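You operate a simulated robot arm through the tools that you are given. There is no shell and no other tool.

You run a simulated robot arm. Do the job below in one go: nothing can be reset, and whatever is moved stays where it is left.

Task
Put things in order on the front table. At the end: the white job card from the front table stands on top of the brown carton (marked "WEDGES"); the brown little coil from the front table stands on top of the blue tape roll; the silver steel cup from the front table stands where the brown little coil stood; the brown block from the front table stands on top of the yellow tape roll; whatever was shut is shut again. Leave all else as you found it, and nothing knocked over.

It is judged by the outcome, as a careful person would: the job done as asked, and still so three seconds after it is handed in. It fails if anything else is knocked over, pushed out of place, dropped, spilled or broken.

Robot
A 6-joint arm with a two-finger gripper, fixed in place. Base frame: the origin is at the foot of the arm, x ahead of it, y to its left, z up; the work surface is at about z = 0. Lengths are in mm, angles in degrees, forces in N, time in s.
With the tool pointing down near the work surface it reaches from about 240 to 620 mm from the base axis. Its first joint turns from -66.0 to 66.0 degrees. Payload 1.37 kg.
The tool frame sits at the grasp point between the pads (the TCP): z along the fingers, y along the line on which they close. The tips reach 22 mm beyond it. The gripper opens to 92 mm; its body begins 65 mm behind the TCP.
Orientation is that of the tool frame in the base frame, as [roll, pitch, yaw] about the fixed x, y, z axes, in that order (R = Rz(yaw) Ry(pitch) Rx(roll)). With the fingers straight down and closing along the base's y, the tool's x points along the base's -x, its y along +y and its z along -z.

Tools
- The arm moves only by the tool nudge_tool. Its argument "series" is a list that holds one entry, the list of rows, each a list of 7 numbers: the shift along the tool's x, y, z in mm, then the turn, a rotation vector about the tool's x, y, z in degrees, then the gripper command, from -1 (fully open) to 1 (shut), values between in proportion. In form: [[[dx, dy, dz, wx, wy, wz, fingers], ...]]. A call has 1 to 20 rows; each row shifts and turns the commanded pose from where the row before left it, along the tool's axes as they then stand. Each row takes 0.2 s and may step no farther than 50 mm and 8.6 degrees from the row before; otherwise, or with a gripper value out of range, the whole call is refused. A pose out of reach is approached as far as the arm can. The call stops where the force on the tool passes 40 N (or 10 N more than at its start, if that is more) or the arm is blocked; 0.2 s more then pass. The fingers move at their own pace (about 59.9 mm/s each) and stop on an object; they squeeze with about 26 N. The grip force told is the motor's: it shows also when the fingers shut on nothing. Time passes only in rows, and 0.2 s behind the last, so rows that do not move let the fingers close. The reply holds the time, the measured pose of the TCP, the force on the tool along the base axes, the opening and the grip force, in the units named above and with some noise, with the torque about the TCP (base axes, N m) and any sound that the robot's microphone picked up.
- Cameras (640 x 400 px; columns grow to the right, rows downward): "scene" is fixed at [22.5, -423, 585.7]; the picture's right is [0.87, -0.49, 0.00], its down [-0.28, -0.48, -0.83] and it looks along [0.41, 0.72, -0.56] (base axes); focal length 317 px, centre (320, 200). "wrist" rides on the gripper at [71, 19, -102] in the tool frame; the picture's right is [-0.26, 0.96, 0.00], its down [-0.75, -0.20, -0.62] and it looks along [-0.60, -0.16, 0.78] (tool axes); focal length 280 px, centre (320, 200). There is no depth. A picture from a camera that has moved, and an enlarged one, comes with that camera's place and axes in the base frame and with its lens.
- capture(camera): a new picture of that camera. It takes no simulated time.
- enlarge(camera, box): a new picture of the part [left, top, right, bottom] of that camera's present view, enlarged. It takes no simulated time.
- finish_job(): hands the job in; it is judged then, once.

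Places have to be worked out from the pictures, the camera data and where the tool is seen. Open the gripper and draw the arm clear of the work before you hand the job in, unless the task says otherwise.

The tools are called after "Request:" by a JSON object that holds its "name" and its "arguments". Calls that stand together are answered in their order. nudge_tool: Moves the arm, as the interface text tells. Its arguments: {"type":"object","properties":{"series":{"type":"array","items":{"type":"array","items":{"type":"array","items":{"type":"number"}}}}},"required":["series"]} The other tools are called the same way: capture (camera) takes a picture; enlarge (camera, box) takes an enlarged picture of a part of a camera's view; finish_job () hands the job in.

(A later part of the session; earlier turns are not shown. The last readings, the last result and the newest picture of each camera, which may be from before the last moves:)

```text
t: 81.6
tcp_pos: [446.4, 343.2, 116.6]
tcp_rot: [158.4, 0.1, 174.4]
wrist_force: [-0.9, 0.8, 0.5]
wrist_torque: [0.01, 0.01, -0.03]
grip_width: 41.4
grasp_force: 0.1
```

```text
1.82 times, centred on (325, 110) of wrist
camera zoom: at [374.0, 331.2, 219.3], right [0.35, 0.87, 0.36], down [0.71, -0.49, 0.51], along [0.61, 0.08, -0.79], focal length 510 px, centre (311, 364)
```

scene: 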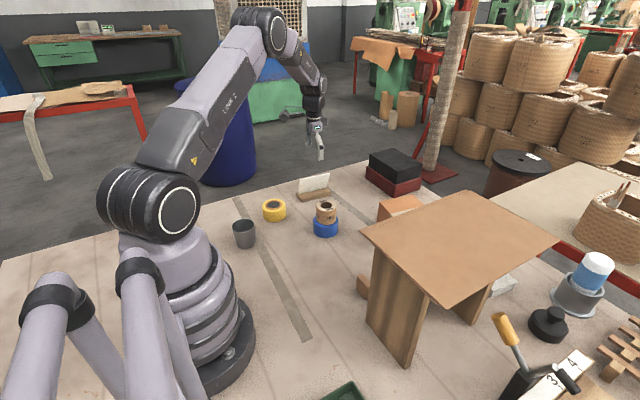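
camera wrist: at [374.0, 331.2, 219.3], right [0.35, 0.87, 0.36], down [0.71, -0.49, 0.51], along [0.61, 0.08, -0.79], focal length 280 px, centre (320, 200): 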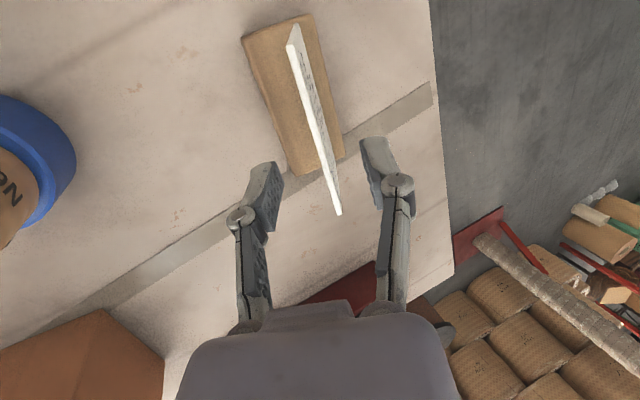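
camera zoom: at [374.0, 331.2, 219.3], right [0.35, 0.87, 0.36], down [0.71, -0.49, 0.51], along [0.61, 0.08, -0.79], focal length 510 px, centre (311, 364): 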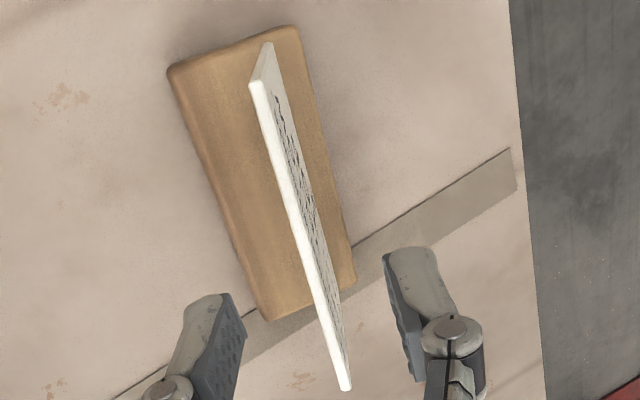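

Plate alignment is excellent, within 0.5 mm of centre and about 1° of parallel. I'm advancing 60 mm along the plate, keeping the fingers at about 40 mm.

Request:
{"name": "nudge_tool", "arguments": {"series": [[[0, 0.3, 20, 0, 0, 0, 0.1], [0, 0, 20, 0, 0, 0, 0.1], [0, 0, 20, 0, 0, 0, 0.1], [0, 0, 0, 0, 0, 0, 0.1]]]}}

Request:
{"name": "capture", "arguments": {"camera": "wrist"}}

Request:
{"name": "enlarge", "arguments": {"camera": "scene", "box": [270, 130, 360, 220]}}

```text
t: 82.6
tcp_pos: [449.2, 366.7, 60.8]
tcp_rot: [158.4, 0.1, 174.4]
wrist_force: [0.1, -0.1, -0.1]
wrist_torque: [-0.01, 0.03, -0.01]
grip_width: 41.4
grasp_force: 0.0
```

```text
taken
camera wrist: at [377.1, 353.8, 163.5], right [0.35, 0.87, 0.36], down [0.71, -0.49, 0.51], along [0.61, 0.08, -0.79], focal length 280 px, centre (320, 200)
```

wrist: 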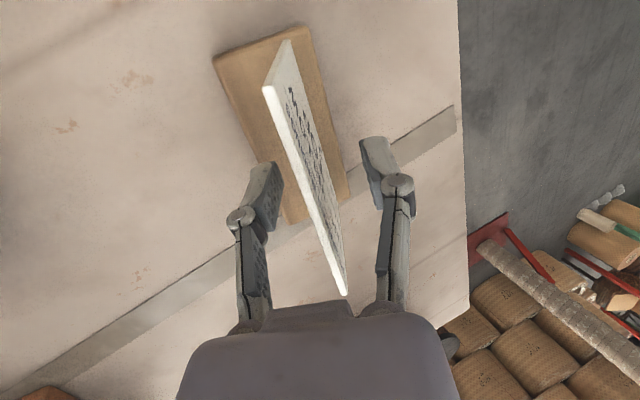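

```text
4.44 times, centred on (315, 175) of scene
camera zoom: at [22.5, -423.0, 585.7], right [0.87, -0.49, 0.0], down [-0.28, -0.48, -0.83], along [0.41, 0.72, -0.56], focal length 1408 px, centre (342, 311)
```

zoom: 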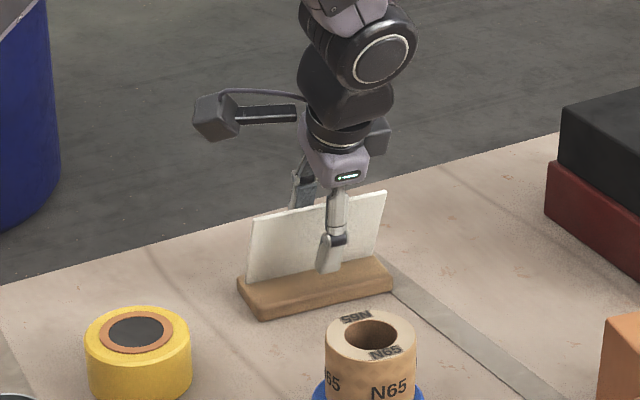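

The plate is centred between the pads to within about 0.2 mm. I'm closing in stages.

Request:
{"name": "nudge_tool", "arguments": {"series": [[[0, 0, 0, 0, 0, 0, 0.5], [0, 0, 0, 0, 0, 0, 0.75], [0, 0, 0, 0, 0, 0, 0.85], [0, 0, 0, 0, 0, 0, 1], [0, 0, 0, 0, 0, 0, 1], [0, 0, 0, 0, 0, 0, 1]]]}}

Request:
{"name": "capture", "arguments": {"camera": "wrist"}}

Request:
{"name": "enlarge", "arguments": {"camera": "scene", "box": [270, 130, 360, 220]}}

```text
t: 84.0
tcp_pos: [449.3, 365.0, 61.2]
tcp_rot: [158.4, 0.1, 174.4]
wrist_force: [-0.4, -1.1, 1.3]
wrist_torque: [-0.06, 0.02, -0.03]
grip_width: 5.8
grasp_force: 25.9
```

```text
taken
camera wrist: at [377.1, 353.7, 163.8], right [0.35, 0.87, 0.36], down [0.71, -0.49, 0.51], along [0.61, 0.08, -0.79], focal length 280 px, centre (320, 200)
```

wrist: 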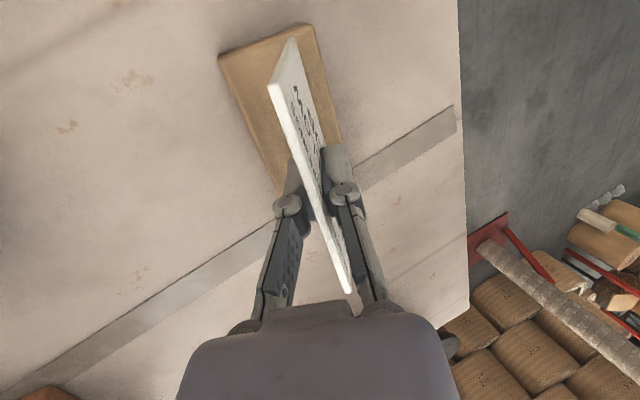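

```text
4.44 times, centred on (315, 175) of scene
camera zoom: at [22.5, -423.0, 585.7], right [0.87, -0.49, 0.0], down [-0.28, -0.48, -0.83], along [0.41, 0.72, -0.56], focal length 1408 px, centre (342, 311)
```

zoom: 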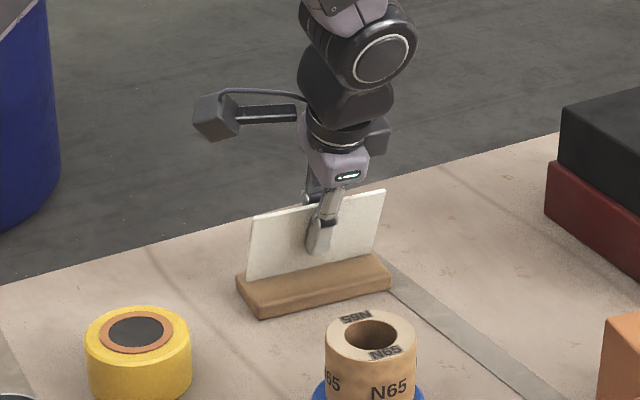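

The plate is gripped with a 5.8 mm opening. I'm lifting straight up very slowly to see whether the base comes along.

Request:
{"name": "nudge_tool", "arguments": {"series": [[[0, 0.37, -0.93, 0, 0, 0, 1], [0, 0.37, -0.93, 0, 0, 0, 1], [0, 0.74, -1.86, 0, 0, 0, 1], [0, 0.74, -1.86, 0, 0, 0, 1], [0, 0.74, -1.86, 0, 0, 0, 1], [0, 0.74, -1.86, 0, 0, 0, 1], [0, 0, 0, 0, 0, 0, 1]]]}}

Request:
{"name": "capture", "arguments": {"camera": "wrist"}}

Request:
{"name": "enlarge", "arguments": {"camera": "scene", "box": [270, 130, 360, 220]}}

```text
t: 85.6
tcp_pos: [448.1, 364.6, 71.2]
tcp_rot: [158.5, 0.0, 174.5]
wrist_force: [0.0, -0.1, -0.2]
wrist_torque: [0.0, -0.02, -0.01]
grip_width: 5.9
grasp_force: 26.4
```

```text
taken
camera wrist: at [376.2, 352.8, 173.6], right [0.35, 0.87, 0.35], down [0.71, -0.49, 0.51], along [0.61, 0.08, -0.79], focal length 280 px, centre (320, 200)
```

wrist: 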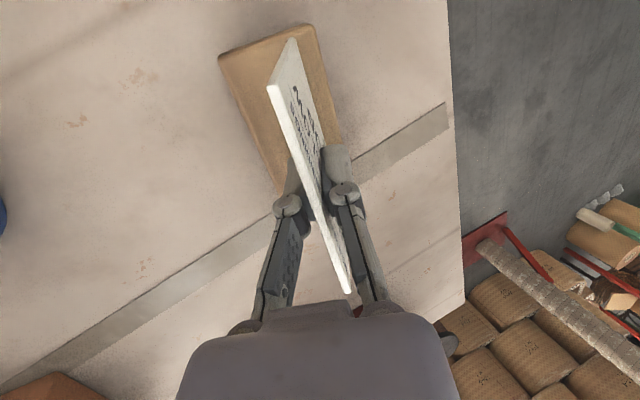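

```text
4.44 times, centred on (315, 175) of scene
camera zoom: at [22.5, -423.0, 585.7], right [0.87, -0.49, 0.0], down [-0.28, -0.48, -0.83], along [0.41, 0.72, -0.56], focal length 1408 px, centre (342, 311)
```

zoom: 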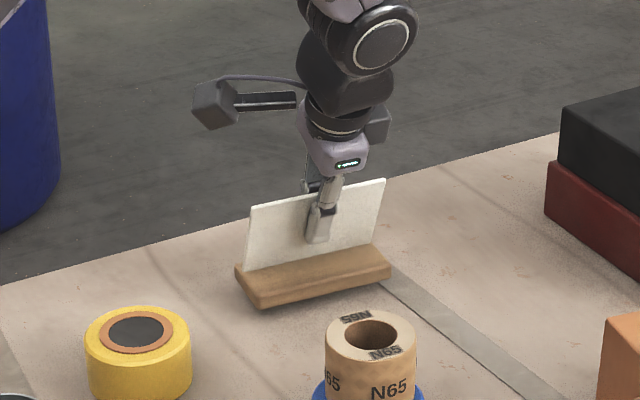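

The base came up with the plate, so it's one piece. I'm lifting to z≈197 and moving towards (480, 230), a clear space where I can rotate the card.

Request:
{"name": "nudge_tool", "arguments": {"series": [[[0, 2.93, -7.44, 0, 0, 0, 1], [0, 4.4, -11.16, 0, 0, 0, 1], [0, 5.13, -13.03, 0, 0, 0, 1], [0, 5.13, -13.03, 0, 0, 0, 1], [0, 5.13, -13.03, 0, 0, 0, 1], [0, 5.13, -13.03, 0, 0, 0, 1], [0, 5.13, -13.03, 0, 0, 0, 1], [0, 5.13, -13.03, 0, 0, 0, 1], [0, 5.13, -13.03, 0, 0, 0, 1], [0, 2.93, -7.44, 0, 0, 0, 1], [-1.76, -4.89, -1.92, 0, 0, 0, 1], [-3.52, -9.78, -3.85, 0, 0, 0, 1], [-5.28, -14.66, -5.77, 0, 0, 0, 1], [-6.6, -18.33, -7.22, 0, 0, 0, 1], [-7.48, -20.77, -8.18, 0, 0, 0, 1], [-7.04, -19.55, -7.7, 0, 0, 0, 1], [-5.72, -15.89, -6.25, 0, 0, 0, 1], [-4.4, -12.22, -4.81, 0, 0, 0, 1], [-2.2, -6.11, -2.41, 0, 0, 0, 1], [0, 0, 0, 0, 0, 0, 1]]]}}

Request:
{"name": "capture", "arguments": {"camera": "wrist"}}

Request:
{"name": "capture", "arguments": {"camera": "scene"}}

```text
t: 89.8
tcp_pos: [478.8, 230.2, 195.6]
tcp_rot: [158.4, 0.0, 174.4]
wrist_force: [-0.4, 0.3, -0.2]
wrist_torque: [0.01, 0.01, 0.0]
grip_width: 5.9
grasp_force: 25.9
```

```text
taken
camera wrist: at [407.2, 218.4, 298.2], right [0.35, 0.87, 0.35], down [0.71, -0.49, 0.51], along [0.61, 0.08, -0.79], focal length 280 px, centre (320, 200)
```

wrist: 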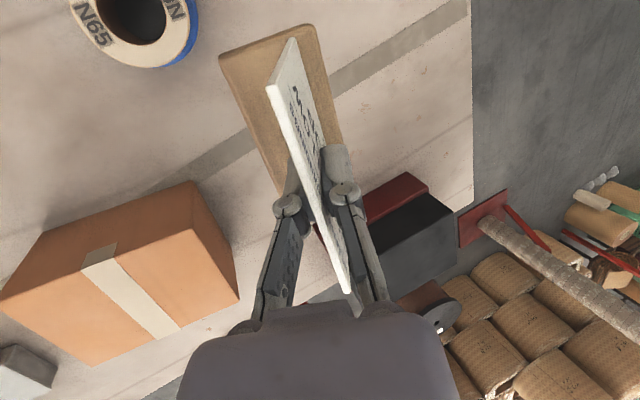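

```text
taken
```

scene: 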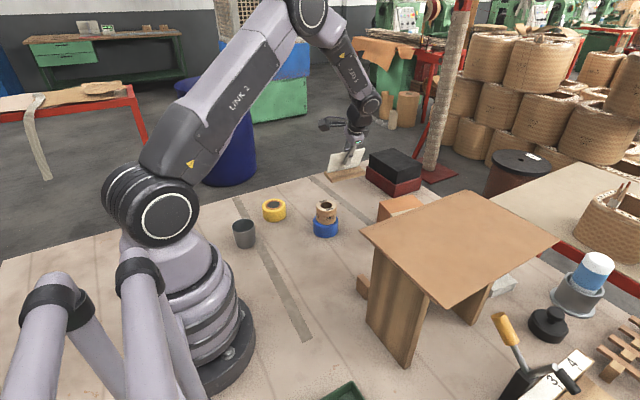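

The hold is solid and the carton's top centre computes to about (568, 53) at z≈87. I'm rotating the card about the vertical in stages so its long side will run along the carton's long side.

Request:
{"name": "nudge_tool", "arguments": {"series": [[[0, 0, 0, 0, -1.5, 3.8, 1], [0, 0, 0, 0, -3.08, 7.82, 1], [0, 0, 0, 0, -3.08, 7.82, 1], [0, 0, 0, 0, -3.08, 7.82, 1], [0, 0, 0, 0, -3.08, 7.82, 1], [0, 0, 0, 0, -3.08, 7.82, 1], [0, 0, 0, 0, 0, 0, 1]]]}}

Request:
{"name": "capture", "arguments": {"camera": "scene"}}

```text
t: 91.4
tcp_pos: [479.5, 230.4, 197.4]
tcp_rot: [158.4, 0.1, 128.3]
wrist_force: [-0.6, -1.1, -1.1]
wrist_torque: [-0.02, 0.02, 0.02]
grip_width: 6.0
grasp_force: 26.2
```

```text
taken
```

scene: 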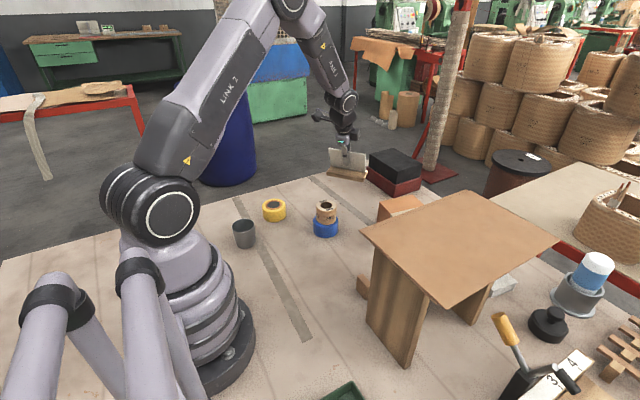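

The rotation is proceeding well, with yaw now at 128°. I'm completing the turn to about 82°.

Request:
{"name": "nudge_tool", "arguments": {"series": [[[0, 0, 0, 0, -1.65, 4.19, 1], [0, 0, 0, 0, -3.08, 7.82, 1], [0, 0, 0, 0, -3.08, 7.82, 1], [0, 0, 0, 0, -3.08, 7.82, 1], [0, 0, 0, 0, -3.08, 7.82, 1], [0, 0, 0, 0, -3.08, 7.82, 1], [0, 0, 0, 0, 0, 0, 1]]]}}

Request:
{"name": "capture", "arguments": {"camera": "wrist"}}

Request:
{"name": "capture", "arguments": {"camera": "scene"}}

```text
t: 93.0
tcp_pos: [479.5, 230.4, 196.9]
tcp_rot: [158.5, -0.1, 81.8]
wrist_force: [0.0, 0.3, -0.5]
wrist_torque: [0.0, 0.02, -0.01]
grip_width: 6.0
grasp_force: 25.8
```

```text
taken
camera wrist: at [471.2, 303.4, 299.1], right [0.85, -0.39, 0.35], down [-0.52, -0.69, 0.51], along [0.05, -0.62, -0.79], focal length 280 px, centre (320, 200)
```

wrist: 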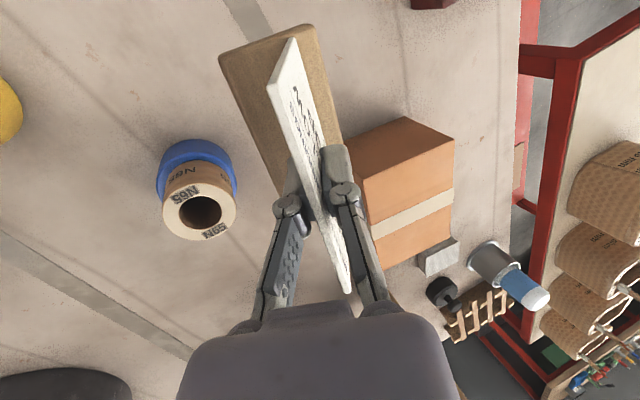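

```text
taken
```

scene: 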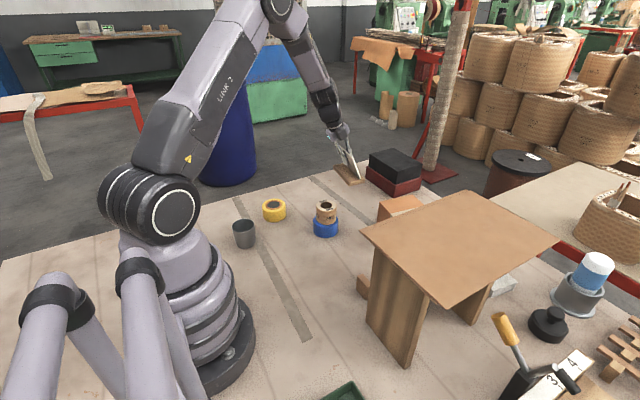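

The orientation is reached with yaw at 81.8°. I'm carrying the card at z≈197 to above the carton centre, with the TCP target at about (562.5, 54).

Request:
{"name": "nudge_tool", "arguments": {"series": [[[-4.9, 3.0, 1.2, 0, 0, 0, 1], [-9.8, 6.0, 2.4, 0, 0, 0, 1], [-14.7, 9.0, 3.5, 0, 0, 0, 1], [-17.9, 11.0, 4.3, 0, 0, 0, 1], [-19.5, 12.0, 4.7, 0, 0, 0, 1], [-19.5, 12.0, 4.7, 0, 0, 0, 1], [-19.5, 12.0, 4.7, 0, 0, 0, 1], [-17.9, 11.0, 4.3, 0, 0, 0, 1], [-14.7, 9.0, 3.5, 0, 0, 0, 1], [-13.0, 8.0, 3.1, 0, 0, 0, 1], [-8.1, 5.0, 2.0, 0, 0, 0, 1], [-3.3, 2.0, 0.8, 0, 0, 0, 1], [0, 0, 0, 0, 0, 0, 1]]]}}

Request:
{"name": "capture", "arguments": {"camera": "wrist"}}

Request:
{"name": "capture", "arguments": {"camera": "scene"}}

```text
t: 95.8
tcp_pos: [562.8, 53.1, 195.9]
tcp_rot: [158.5, -0.1, 81.9]
wrist_force: [0.3, 0.2, 0.2]
wrist_torque: [-0.01, -0.01, -0.02]
grip_width: 6.1
grasp_force: 26.2
```

```text
taken
camera wrist: at [553.9, 126.9, 298.7], right [0.85, -0.39, 0.35], down [-0.52, -0.69, 0.51], along [0.05, -0.62, -0.79], focal length 280 px, centre (320, 200)
```

wrist: 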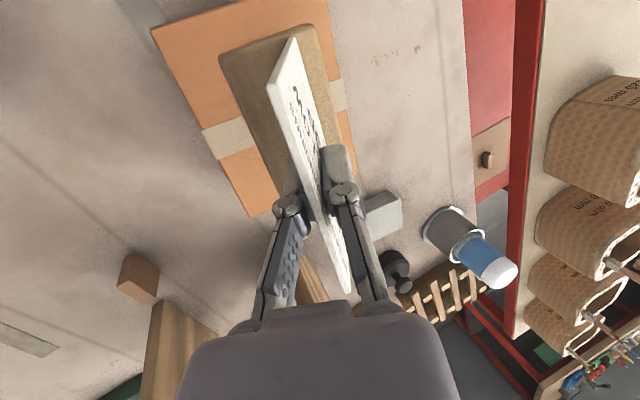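

```text
taken
```

scene: 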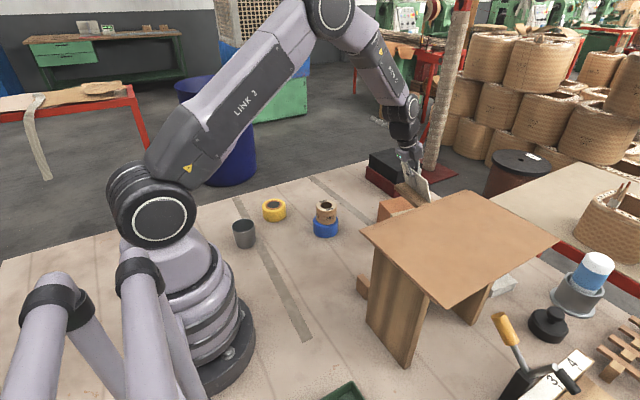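

The card base is over the carton's centre, within about 2 mm of (568, 52). I'm lowering 40 mm, then checking clearance.

Request:
{"name": "nudge_tool", "arguments": {"series": [[[0, -2.2, 5.58, 0, 0, 0, 1], [0, -2.93, 7.44, 0, 0, 0, 1], [0, -3.67, 9.3, 0, 0, 0, 1], [0, -2.93, 7.44, 0, 0, 0, 1], [0, -1.83, 4.65, 0, 0, 0, 1], [0, -1.1, 2.79, 0, 0, 0, 1], [0, 0, 0, 0, 0, 0, 1]]]}}

Request:
{"name": "capture", "arguments": {"camera": "wrist"}}

Request:
{"name": "enlarge", "arguments": {"camera": "scene", "box": [360, 130, 480, 230]}}

```text
t: 97.4
tcp_pos: [562.2, 52.7, 155.8]
tcp_rot: [158.4, -0.1, 81.7]
wrist_force: [-0.2, 0.3, -2.3]
wrist_torque: [0.02, -0.02, -0.02]
grip_width: 5.9
grasp_force: 25.8
```

```text
taken
camera wrist: at [553.2, 126.4, 258.8], right [0.85, -0.39, 0.35], down [-0.52, -0.69, 0.51], along [0.05, -0.61, -0.79], focal length 280 px, centre (320, 200)
```

wrist: 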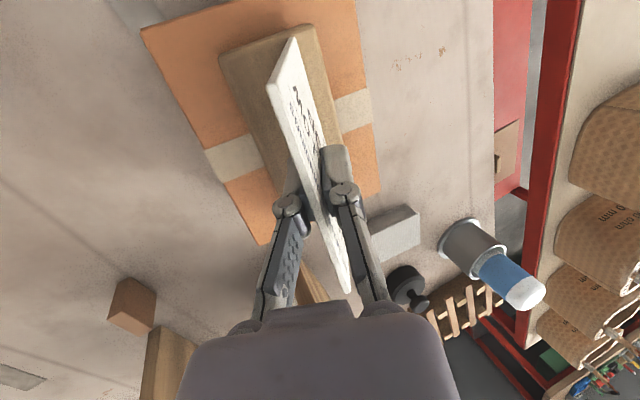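

```text
4.00 times, centred on (420, 180) of scene
camera zoom: at [22.5, -423.0, 585.7], right [0.87, -0.49, 0.0], down [-0.28, -0.48, -0.83], along [0.41, 0.72, -0.56], focal length 1267 px, centre (-80, 280)
```

zoom: 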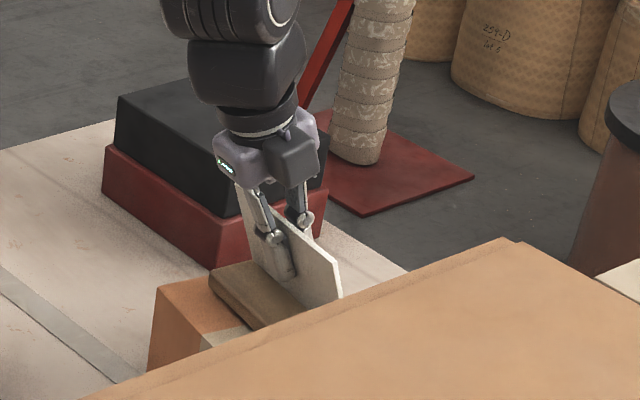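

The card base hovers about 8 mm above the carton, well inside its top. I'm lowering in small steps.

Request:
{"name": "nudge_tool", "arguments": {"series": [[[0, -1.1, 2.79, 0, 0, 0, 1], [0, -0.73, 1.86, 0, 0, 0, 1], [0, -0.37, 0.93, 0, 0, 0, 1], [0, 0, 0, 0, 0, 0, 1]]]}}

```text
t: 98.4
tcp_pos: [562.6, 53.8, 151.8]
tcp_rot: [158.3, -0.1, 81.9]
wrist_force: [-0.5, 0.6, 2.8]
wrist_torque: [-0.16, 0.15, -0.04]
grip_width: 6.0
grasp_force: 25.9
```

First contact shows as 2.8 N and a small torque. I'm going 0.7 mm more to seat it.

Request:
{"name": "nudge_tool", "arguments": {"series": [[[0, -0.26, 0.65, 0, 0, 0, 1], [0, 0, 0, 0, 0, 0, 1]]]}}

Request:
{"name": "enlarge", "arguments": {"camera": "scene", "box": [380, 160, 450, 220]}}

Request:
{"name": "capture", "arguments": {"camera": "wrist"}}

```text
t: 99.0
tcp_pos: [562.7, 53.1, 152.2]
tcp_rot: [158.3, -0.1, 81.8]
wrist_force: [1.3, 0.8, 7.8]
wrist_torque: [-0.11, 0.09, 0.03]
grip_width: 6.2
grasp_force: 26.0
```

```text
6.67 times, centred on (415, 190) of scene
camera zoom: at [22.4, -423.0, 585.7], right [0.87, -0.49, 0.0], down [-0.28, -0.48, -0.83], along [0.41, 0.72, -0.56], focal length 2112 px, centre (-313, 267)
```

zoom: 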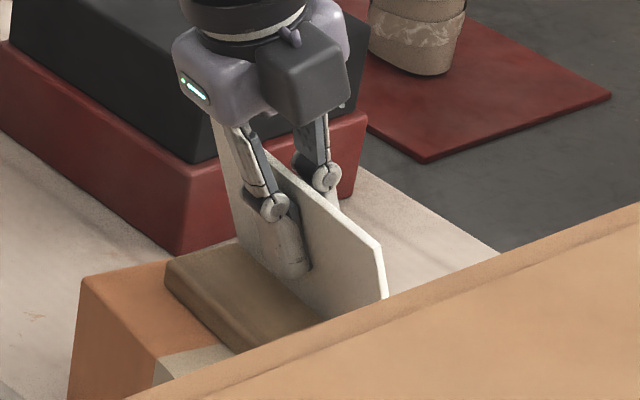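

```text
taken
camera wrist: at [553.3, 126.9, 253.9], right [0.85, -0.39, 0.36], down [-0.52, -0.69, 0.5], along [0.05, -0.61, -0.79], focal length 280 px, centre (320, 200)
```

wrist: 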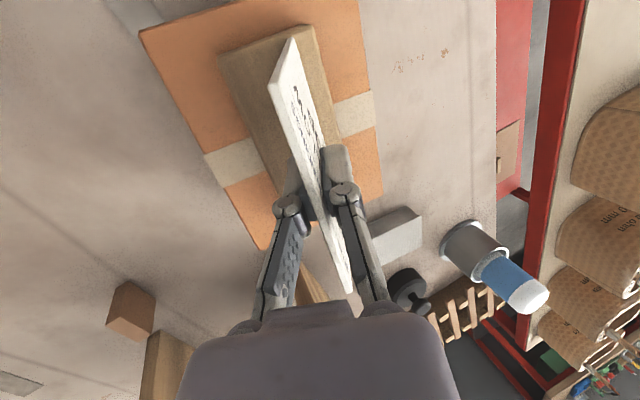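

It is seated with about 8 N of contact. I'm opening the fingers gradually to about 40 mm and withdrawing along the plate's direction.

Request:
{"name": "nudge_tool", "arguments": {"series": [[[0, 0, 0, 0, 0, 0, 0.8], [0, 0, 0, 0, 0, 0, 0.7], [0, 0, 0, 0, 0, 0, 0.5], [0, 0, 0, 0, 0, 0, 0.25], [0, 0, 0, 0, 0, 0, 0.15], [0, 0, 0, 0, 0, 0, 0.15], [0, 0, -10, 0, 0, 0, 0.15], [0, 0, -20, 0, 0, 0, 0.15], [0, 0, -30, 0, 0, 0, 0.15], [0, 0, -30, 0, 0, 0, 0.15], [0, 0, 0, 0, 0, 0, 0.15]]]}}

Request:
{"name": "capture", "arguments": {"camera": "wrist"}}

Request:
{"name": "enlarge", "arguments": {"camera": "scene", "box": [370, 140, 460, 220]}}

```text
t: 101.4
tcp_pos: [529.0, 56.9, 233.1]
tcp_rot: [158.5, -0.1, 81.9]
wrist_force: [0.7, 0.7, -0.2]
wrist_torque: [-0.04, -0.02, -0.01]
grip_width: 39.0
grasp_force: 0.2
```

```text
taken
camera wrist: at [519.8, 131.6, 335.9], right [0.85, -0.39, 0.35], down [-0.52, -0.69, 0.51], along [0.05, -0.62, -0.79], focal length 280 px, centre (320, 200)
```

wrist: 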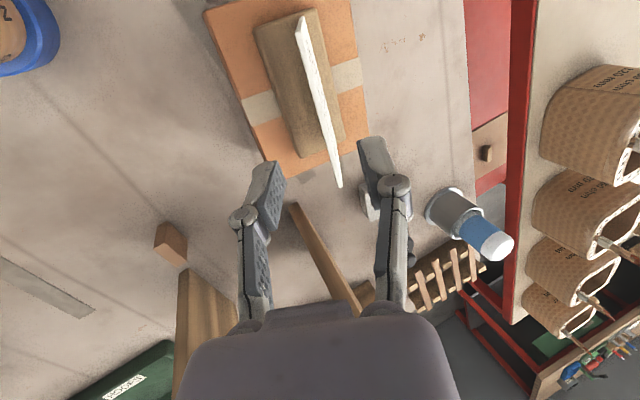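

```text
5.00 times, centred on (415, 180) of scene
camera zoom: at [22.5, -423.0, 585.7], right [0.87, -0.49, 0.0], down [-0.28, -0.48, -0.83], along [0.41, 0.72, -0.56], focal length 1584 px, centre (-155, 300)
```

zoom: 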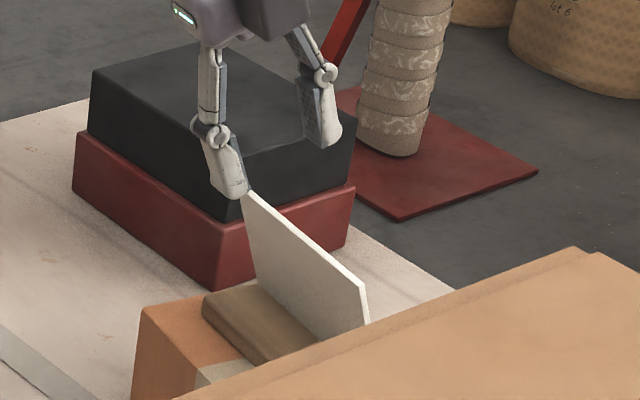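

The card stands centred on the carton. Next is the brown block near (346, -55), so I'm enlarging the current wrist view to see its shape.

Request:
{"name": "enlarge", "arguments": {"camera": "wrist", "box": [110, 190, 250, 300]}}

Request:
{"name": "enlarge", "arguments": {"camera": "scene", "box": [330, 230, 430, 320]}}

```text
3.64 times, centred on (180, 245) of wrist
camera zoom: at [519.8, 131.6, 335.9], right [0.85, -0.39, 0.35], down [-0.52, -0.69, 0.51], along [0.05, -0.62, -0.79], focal length 1020 px, centre (829, 36)
```

zoom: 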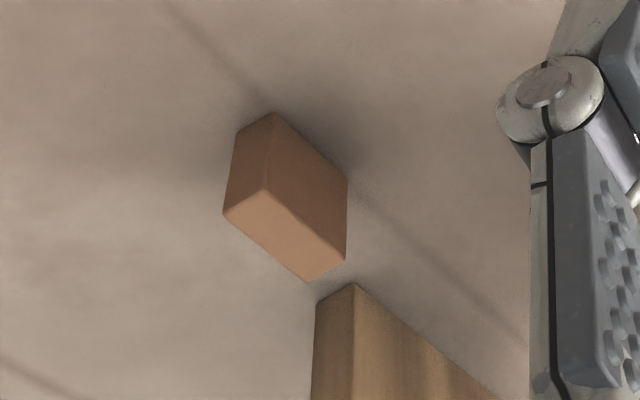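

```text
4.44 times, centred on (380, 275) of scene
camera zoom: at [22.5, -423.0, 585.7], right [0.87, -0.49, 0.0], down [-0.28, -0.48, -0.83], along [0.41, 0.72, -0.56], focal length 1408 px, centre (53, -133)
```

zoom: 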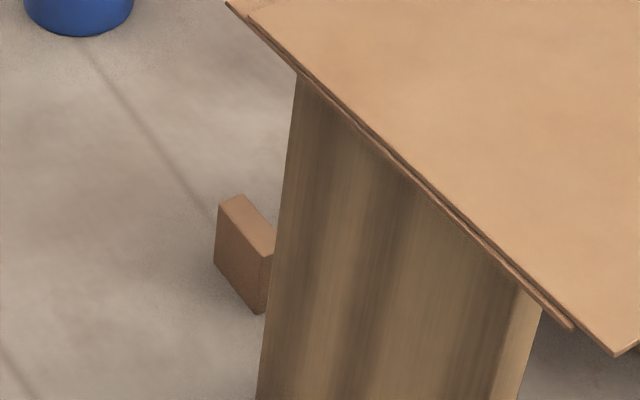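

The block stands upright and measures about 15×39×42 mm, centred near (351.5, -51). The bridge edge is around y≈-105. I'm untilting, yawing so the fingers close along x, tilting 12° so the wrist stays away from the bridge, and moving nearer.

Request:
{"name": "nudge_tool", "arguments": {"series": [[[0, 0, 0, 7.17, 0, 0, 0.15], [0, 0, 0, 7.17, 0, 0, 0.15], [0, 0, 0, 7.17, 0, 0, 0.15], [0, 0, 0, 0, 0, -8.2, -0.3], [0, 0, 0, 0, -6, 0, -0.3], [0, 0, 0, 0, -6, 0, -0.3], [-9.63, -29.67, 9.55, 0, 0, 0, -0.3], [-9.63, -29.67, 9.55, 0, 0, 0, -0.3], [-9.63, -29.67, 9.55, 0, 0, 0, -0.3], [-9.63, -29.67, 9.55, 0, 0, 0, -0.3], [-9.63, -29.67, 9.55, 0, 0, 0, -0.3], [-9.63, -29.67, 9.55, 0, 0, 0, -0.3], [0, 0, 0, 0, 0, 0, -0.3]]]}}

Request:
{"name": "capture", "arguments": {"camera": "wrist"}}

Request:
{"name": "capture", "arguments": {"camera": "scene"}}

```text
t: 104.2
tcp_pos: [352.4, -10.4, 189.9]
tcp_rot: [-180.0, 12.0, 90.0]
wrist_force: [-0.2, -0.6, -0.4]
wrist_torque: [0.0, -0.01, 0.03]
grip_width: 59.9
grasp_force: 0.0
```

```text
taken
camera wrist: at [371.5, 81.7, 274.8], right [0.96, -0.26, 0.05], down [-0.21, -0.61, 0.77], along [-0.16, -0.75, -0.64], focal length 280 px, centre (320, 200)
```

wrist: 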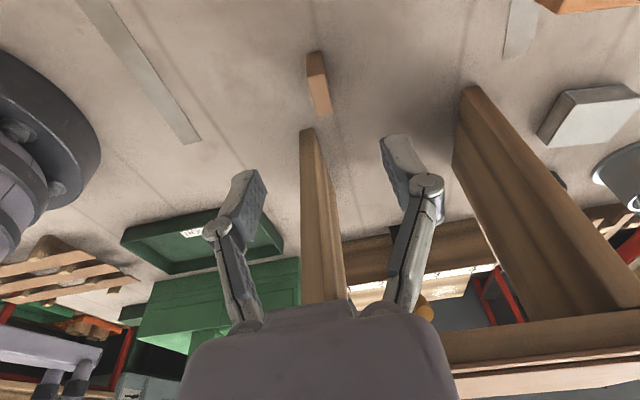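

```text
taken
```

scene: 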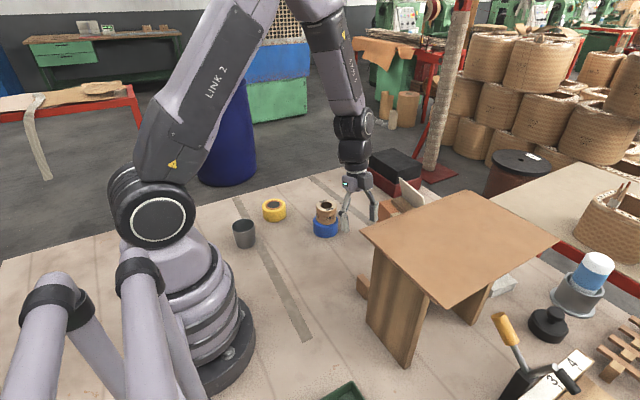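

The block and the bridge leg behind it are clearly visible. I'm enlarging to refine the block's exact position.

Request:
{"name": "enlarge", "arguments": {"camera": "wrist", "box": [270, 30, 370, 140]}}

```text
3.64 times, centred on (320, 85) of wrist
camera zoom: at [371.5, 81.7, 274.8], right [0.96, -0.26, 0.05], down [-0.21, -0.61, 0.77], along [-0.16, -0.75, -0.64], focal length 1020 px, centre (320, 618)
```

zoom: 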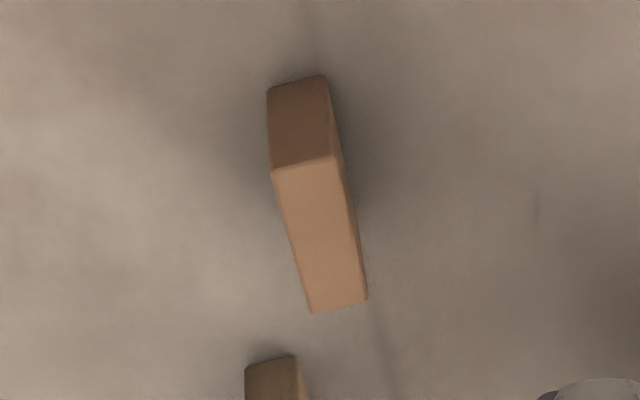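

The block's centre is at (351, -52), rotated about 2.4°, with its top at z≈42. I'm adjusting yaw and descending to z≈100 above it.

Request:
{"name": "nudge_tool", "arguments": {"series": [[[0, 0, 0, 0.5, 0, 2.35, -0.3], [-5.6, 0.19, 24.2, 0, 0, 0, -0.3], [-5.6, 0.19, 24.2, 0, 0, 0, -0.3], [-5.6, 0.19, 24.2, 0, 0, 0, -0.3], [-5.6, 0.19, 24.2, 0, 0, 0, -0.3], [0, 0, 0, 0, 0, 0, -0.3]]]}}

Request:
{"name": "capture", "arguments": {"camera": "wrist"}}

Request:
{"name": "capture", "arguments": {"camera": "scene"}}

```text
t: 105.6
tcp_pos: [350.5, -53.9, 99.7]
tcp_rot: [179.9, 11.9, 87.6]
wrist_force: [-0.1, -0.6, 0.5]
wrist_torque: [-0.01, -0.03, 0.01]
grip_width: 59.7
grasp_force: 0.1
```

```text
taken
camera wrist: at [374.3, 37.2, 184.6], right [0.95, -0.3, 0.06], down [-0.23, -0.6, 0.77], along [-0.19, -0.74, -0.64], focal length 280 px, centre (320, 200)
```

wrist: 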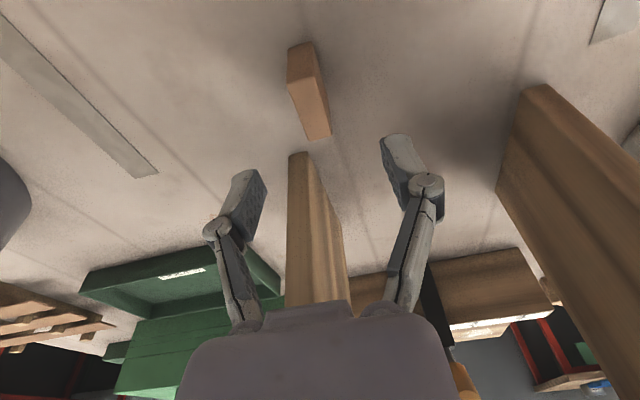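

```text
taken
```

scene: 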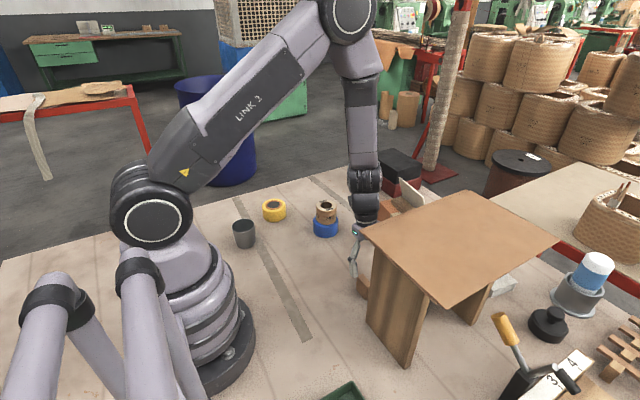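

The block is centred between the open fingers. I'm descending vertically to z≈30 around it.

Request:
{"name": "nudge_tool", "arguments": {"series": [[[5.5, 0, 22.7, 0, 0, 0, -0.3], [5.5, 0, 22.7, 0, 0, 0, -0.3], [5.5, 0, 22.7, 0, 0, 0, -0.3], [0, 0, 0, 0, 0, 0, -0.3]]]}}

Request:
{"name": "capture", "arguments": {"camera": "wrist"}}

Request:
{"name": "enlarge", "arguments": {"camera": "scene", "box": [310, 180, 430, 310]}}

```text
t: 106.6
tcp_pos: [357.1, -51.1, 30.7]
tcp_rot: [-179.7, 11.9, 87.7]
wrist_force: [0.5, -0.3, -0.1]
wrist_torque: [-0.01, 0.01, 0.01]
grip_width: 60.2
grasp_force: 0.1
out of reach, approached as far as the arm can: row 3
```

```text
taken
camera wrist: at [379.9, 38.1, 115.9], right [0.95, -0.3, 0.05], down [-0.23, -0.6, 0.77], along [-0.2, -0.74, -0.64], focal length 280 px, centre (320, 200)
```

wrist: 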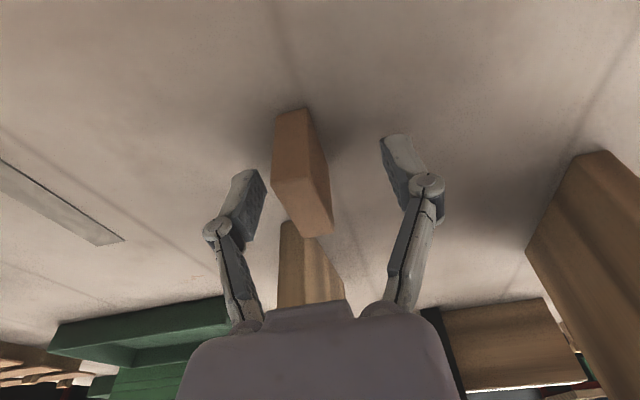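

```text
3.08 times, centred on (370, 245) of scene
camera zoom: at [22.5, -423.0, 585.7], right [0.87, -0.49, 0.0], down [-0.28, -0.48, -0.83], along [0.41, 0.72, -0.56], focal length 975 px, centre (166, 62)
```

zoom: 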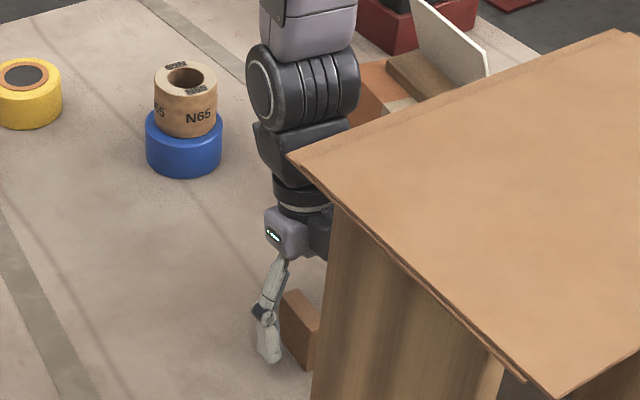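

The arm reached its limit slightly early, so the tool sits 6 mm off in x. I'm raising 8 mm and shifting -6 mm in x to centre on the block.

Request:
{"name": "nudge_tool", "arguments": {"series": [[[-0.85, 0, -3.9, 0, 0, 0, -0.3], [-1.05, -6, -3.9, 0, 0, 0, -0.3], [0, 0, 0, 0, 0, 0, -0.3]]]}}

Request:
{"name": "capture", "arguments": {"camera": "wrist"}}

```text
t: 107.4
tcp_pos: [351.4, -51.0, 39.5]
tcp_rot: [-179.6, 12.0, 87.7]
wrist_force: [0.0, 0.7, 0.4]
wrist_torque: [0.03, 0.03, -0.03]
grip_width: 59.7
grasp_force: 0.1
```

```text
taken
camera wrist: at [375.6, 38.7, 125.3], right [0.95, -0.3, 0.05], down [-0.23, -0.6, 0.77], along [-0.2, -0.74, -0.64], focal length 280 px, centre (320, 200)
```

wrist: 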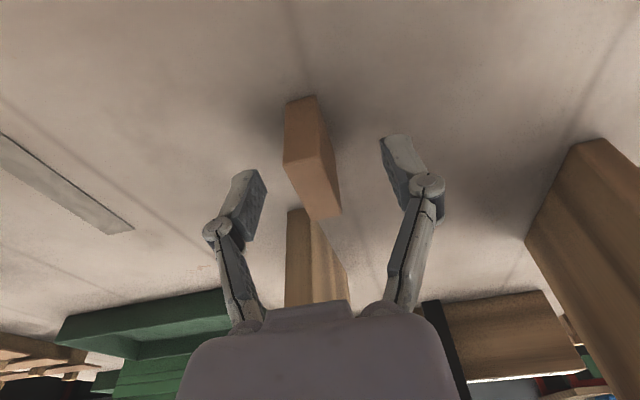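

The block is centred within about 1.5 mm and the pads will overlap its upper 25 mm. I'm closing in stages.

Request:
{"name": "nudge_tool", "arguments": {"series": [[[0, -1, 0, 0, 0, 0, 0.2], [0, 0, 0, 0, 0, 0, 0.5], [0, 0, 0, 0, 0, 0, 0.6], [0, 0, 0, 0, 0, 0, 1], [0, 0, 0, 0, 0, 0, 1], [0, 0, 0, 0, 0, 0, 1]]]}}

Request:
{"name": "capture", "arguments": {"camera": "wrist"}}

Request:
{"name": "enlarge", "arguments": {"camera": "scene", "box": [310, 180, 430, 310]}}

```text
t: 108.8
tcp_pos: [352.5, -50.4, 40.6]
tcp_rot: [-179.7, 12.0, 87.6]
wrist_force: [0.7, 0.6, 0.0]
wrist_torque: [0.0, 0.0, 0.01]
grip_width: 14.9
grasp_force: 25.8
out of reach, approached as far as the arm can: row 1
```

```text
taken
camera wrist: at [375.7, 38.7, 125.2], right [0.95, -0.3, 0.05], down [-0.23, -0.6, 0.77], along [-0.2, -0.74, -0.64], focal length 280 px, centre (320, 200)
```

wrist: 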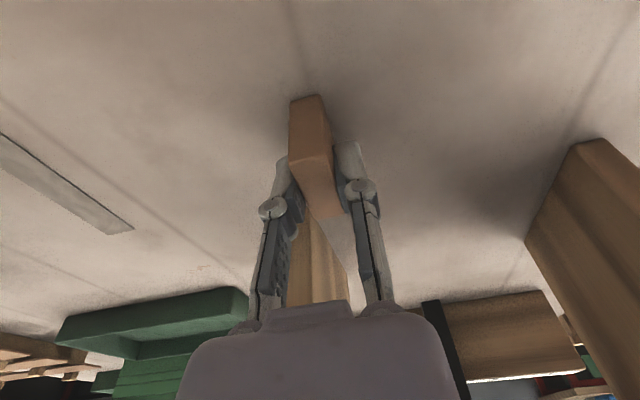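

```text
3.08 times, centred on (370, 245) of scene
camera zoom: at [22.5, -423.0, 585.7], right [0.87, -0.49, 0.0], down [-0.28, -0.48, -0.83], along [0.41, 0.72, -0.56], focal length 975 px, centre (166, 62)
```

zoom: 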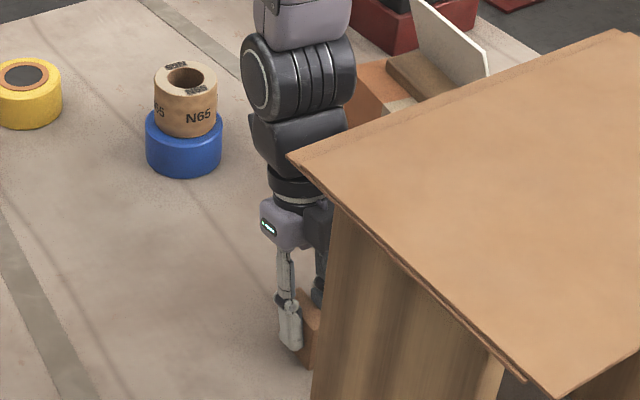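

The block is gripped at 14.9 mm. I'm lifting slowly and verifying.

Request:
{"name": "nudge_tool", "arguments": {"series": [[[-0.21, 0, -0.98, 0, 0, 0, 1], [-0.21, 0, -0.98, 0, 0, 0, 1], [-0.42, 0, -1.96, 0, 0, 0, 1], [-0.62, 0, -2.93, 0, 0, 0, 1], [-0.83, 0, -3.91, 0, 0, 0, 1], [-1.04, 0, -4.89, 0, 0, 0, 1], [-1.25, 0, -5.87, 0, 0, 0, 1], [-1.25, 0, -5.87, 0, 0, 0, 1], [0, 0, 0, 0, 0, 0, 1]]]}}

Request:
{"name": "capture", "arguments": {"camera": "wrist"}}

Request:
{"name": "enlarge", "arguments": {"camera": "scene", "box": [310, 180, 430, 310]}}

```text
t: 110.8
tcp_pos: [353.1, -50.6, 68.1]
tcp_rot: [180.0, 11.9, 87.6]
wrist_force: [-0.1, -0.2, -1.5]
wrist_torque: [0.02, 0.02, 0.0]
grip_width: 14.6
grasp_force: 26.4
```

```text
taken
camera wrist: at [375.6, 39.6, 153.9], right [0.95, -0.3, 0.05], down [-0.23, -0.6, 0.77], along [-0.19, -0.74, -0.64], focal length 280 px, centre (320, 200)
```

wrist: 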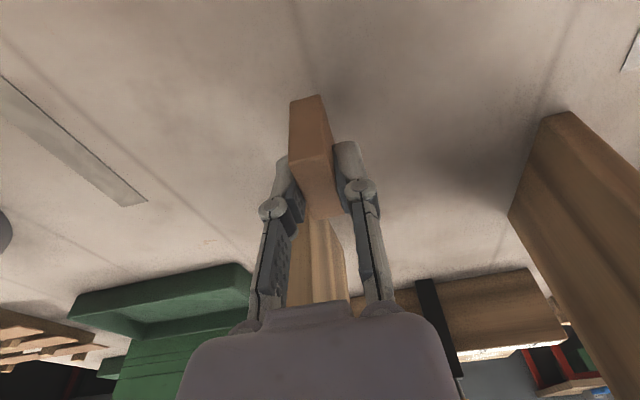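

```text
3.08 times, centred on (370, 245) of scene
camera zoom: at [22.5, -423.0, 585.7], right [0.87, -0.49, 0.0], down [-0.28, -0.48, -0.83], along [0.41, 0.72, -0.56], focal length 975 px, centre (166, 62)
```

zoom: 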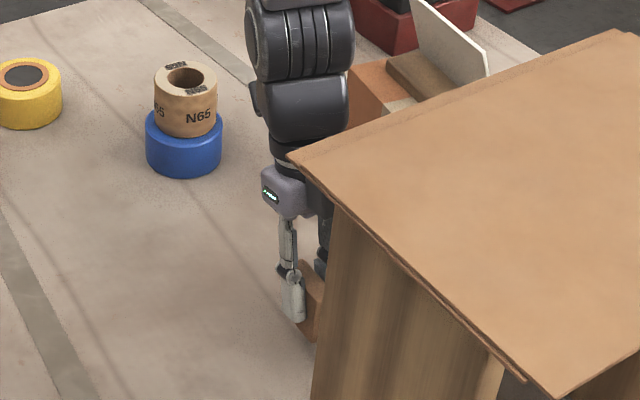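

The block is lifted cleanly. I'm enlarging to see its position relative to the tool before carrying it.

Request:
{"name": "enlarge", "arguments": {"camera": "wrist", "box": [260, 80, 380, 230]}}

```text
2.67 times, centred on (320, 155) of wrist
camera zoom: at [375.6, 39.6, 153.9], right [0.95, -0.3, 0.05], down [-0.23, -0.6, 0.77], along [-0.19, -0.74, -0.64], focal length 748 px, centre (320, 320)
```

zoom: 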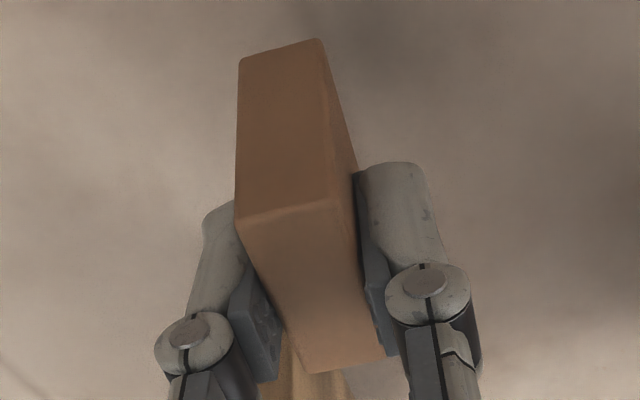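

The block's centre lies practically at the TCP, within 1.5 mm, and it's vertical. I'm lifting to z≈150 and moving away from the bridge in +y.

Request:
{"name": "nudge_tool", "arguments": {"series": [[[-1.25, 0, -5.87, 0, 0, 0, 1], [-1.87, 0, -8.8, 0, 0, 0, 1], [-2.49, 0, -11.74, 0, 0, 0, 1], [-2.49, 0, -11.74, 0, 0, 0, 1], [-2.49, 0, -11.74, 0, 0, 0, 1], [-2.49, 0, -11.74, 0, 0, 0, 1], [-2.49, 0, -11.74, 0, 0, 0, 1], [-1.66, 0, -7.82, 0, 0, 0, 1], [4.89, -0.21, -1.04, 0, 0, 0, 1], [9.77, -0.42, -2.08, 0, 0, 0, 1], [14.66, -0.63, -3.12, 0, 0, 0, 1], [19.54, -0.84, -4.15, 0, 0, 0, 1], [19.54, -0.84, -4.15, 0, 0, 0, 1], [19.54, -0.84, -4.15, 0, 0, 0, 1], [14.66, -0.63, -3.12, 0, 0, 0, 1], [9.77, -0.42, -2.08, 0, 0, 0, 1], [4.89, -0.21, -1.04, 0, 0, 0, 1], [0, 0, 0, 0, 0, 0, 1]]]}}

Request:
{"name": "capture", "arguments": {"camera": "scene"}}

```text
t: 114.6
tcp_pos: [352.4, 69.2, 151.5]
tcp_rot: [180.0, 12.1, 87.6]
wrist_force: [0.6, -0.5, -0.2]
wrist_torque: [0.0, 0.02, -0.03]
grip_width: 14.9
grasp_force: 25.9
```

```text
taken
```

scene: 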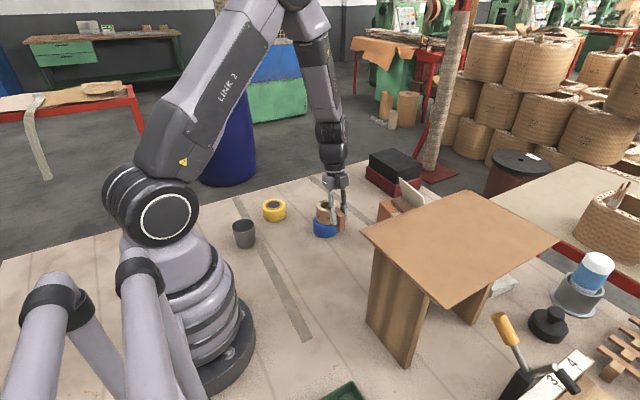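

The block is clear of the bridge at (352, 69, 150). I'm rotating 60° about the vertical to keep the wrist comfortable for the yellow roll.

Request:
{"name": "nudge_tool", "arguments": {"series": [[[0, 0, 0, -1.04, 0, -4.89, 1], [0, 0, 0, -1.56, 0, -7.34, 1], [0, 0, 0, -1.56, 0, -7.34, 1], [0, 0, 0, -1.56, 0, -7.34, 1], [0, 0, 0, -1.56, 0, -7.34, 1], [0, 0, 0, -1.56, 0, -7.34, 1], [0, 0, 0, -1.56, 0, -7.34, 1], [0, 0, 0, -1.56, 0, -7.34, 1], [0, 0, 0, -0.52, 0, -2.45, 1], [0, 0, 0, 0, 0, 0, 1]]]}}

Request:
{"name": "capture", "arguments": {"camera": "wrist"}}

```text
t: 116.8
tcp_pos: [354.0, 68.6, 150.6]
tcp_rot: [179.9, 12.0, 147.7]
wrist_force: [0.1, -0.2, -0.2]
wrist_torque: [0.0, 0.0, 0.01]
grip_width: 15.0
grasp_force: 25.9
```

```text
taken
camera wrist: at [286.4, 133.9, 236.4], right [0.73, 0.68, 0.06], down [0.4, -0.5, 0.77], along [0.55, -0.54, -0.64], focal length 280 px, centre (320, 200)
```

wrist: 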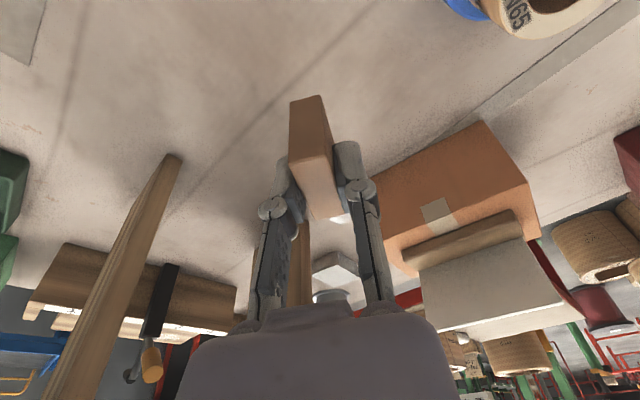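

The tool is at (353, 69, 150.5) with the block held steadily. I'm moving to (330, 285, 150), from where the camera can see the yellow roll clearly.

Request:
{"name": "nudge_tool", "arguments": {"series": [[[3.97, 5.1, -0.84, 0, 0, 0, 1], [7.93, 10.2, -1.69, 0, 0, 0, 1], [10.58, 13.6, -2.25, 0, 0, 0, 1], [11.9, 15.3, -2.53, 0, 0, 0, 1], [13.22, 17, -2.81, 0, 0, 0, 1], [13.22, 17, -2.81, 0, 0, 0, 1], [13.22, 17, -2.81, 0, 0, 0, 1], [13.22, 17, -2.81, 0, 0, 0, 1], [13.22, 17, -2.81, 0, 0, 0, 1], [11.9, 15.3, -2.53, 0, 0, 0, 1], [10.58, 13.6, -2.25, 0, 0, 0, 1], [6.61, 8.5, -1.41, 0, 0, 0, 1], [2.64, 3.4, -0.56, 0, 0, 0, 1], [0, 0, 0, 0, 0, 0, 1]]]}}

Request:
{"name": "capture", "arguments": {"camera": "wrist"}}

Request:
{"name": "capture", "arguments": {"camera": "scene"}}

```text
t: 119.8
tcp_pos: [331.6, 285.3, 152.1]
tcp_rot: [179.9, 12.0, 147.5]
wrist_force: [-0.1, 0.2, -0.3]
wrist_torque: [0.01, 0.02, 0.03]
grip_width: 15.0
grasp_force: 26.6
```

```text
taken
camera wrist: at [264.2, 350.3, 237.5], right [0.73, 0.68, 0.06], down [0.4, -0.5, 0.77], along [0.55, -0.54, -0.64], focal length 280 px, centre (320, 200)
```

wrist: 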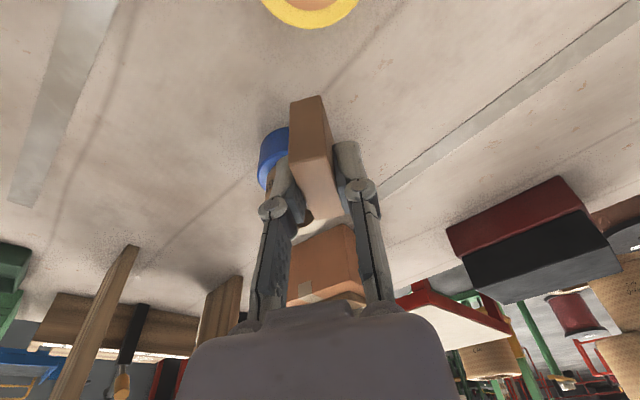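

```text
taken
```

scene: 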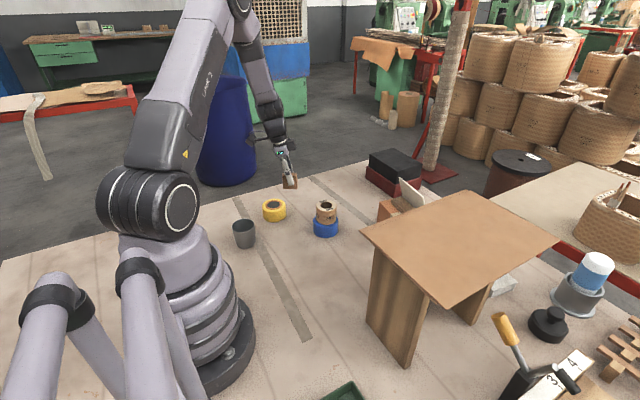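

The roll is just at the image edge. I'm moving 30 mm closer to it and looking again.

Request:
{"name": "nudge_tool", "arguments": {"series": [[[7, 1.6, -1.5, 0, 0, 0, 1], [14.3, 3.3, -3, 0, 0, 0, 1], [7, 1.6, -1.5, 0, 0, 0, 1], [0, 0, 0, 0, 0, 0, 1]]]}}

Request:
{"name": "capture", "arguments": {"camera": "wrist"}}

Request:
{"name": "enlarge", "arguments": {"camera": "wrist", "box": [230, 0, 390, 110]}}

```text
t: 120.8
tcp_pos: [308.7, 306.0, 151.9]
tcp_rot: [179.9, 12.0, 147.6]
wrist_force: [-0.3, 0.1, 0.0]
wrist_torque: [0.0, 0.0, -0.04]
grip_width: 14.9
grasp_force: 25.9
```

```text
taken
camera wrist: at [242.3, 370.9, 237.2], right [0.73, 0.68, 0.06], down [0.4, -0.5, 0.77], along [0.55, -0.54, -0.64], focal length 280 px, centre (320, 200)
```

wrist: 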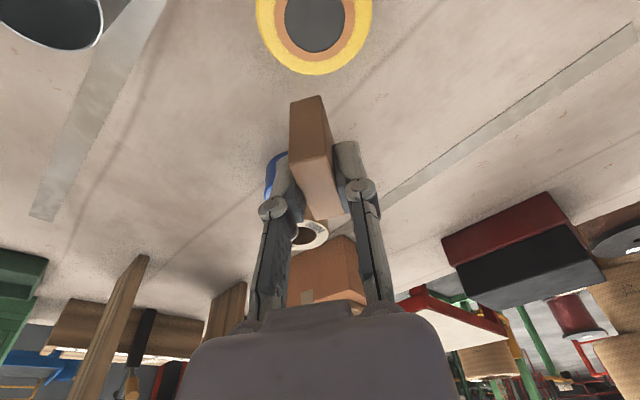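

```text
3.64 times, centred on (310, 55) of wrist
camera zoom: at [242.3, 370.9, 237.2], right [0.73, 0.68, 0.06], down [0.4, -0.5, 0.77], along [0.55, -0.54, -0.64], focal length 1020 px, centre (356, 727)
```

zoom: 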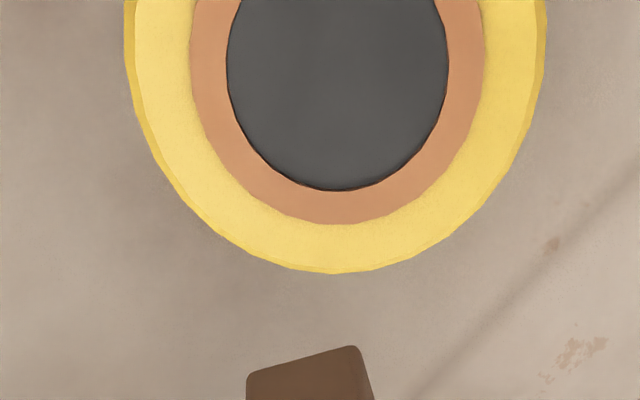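

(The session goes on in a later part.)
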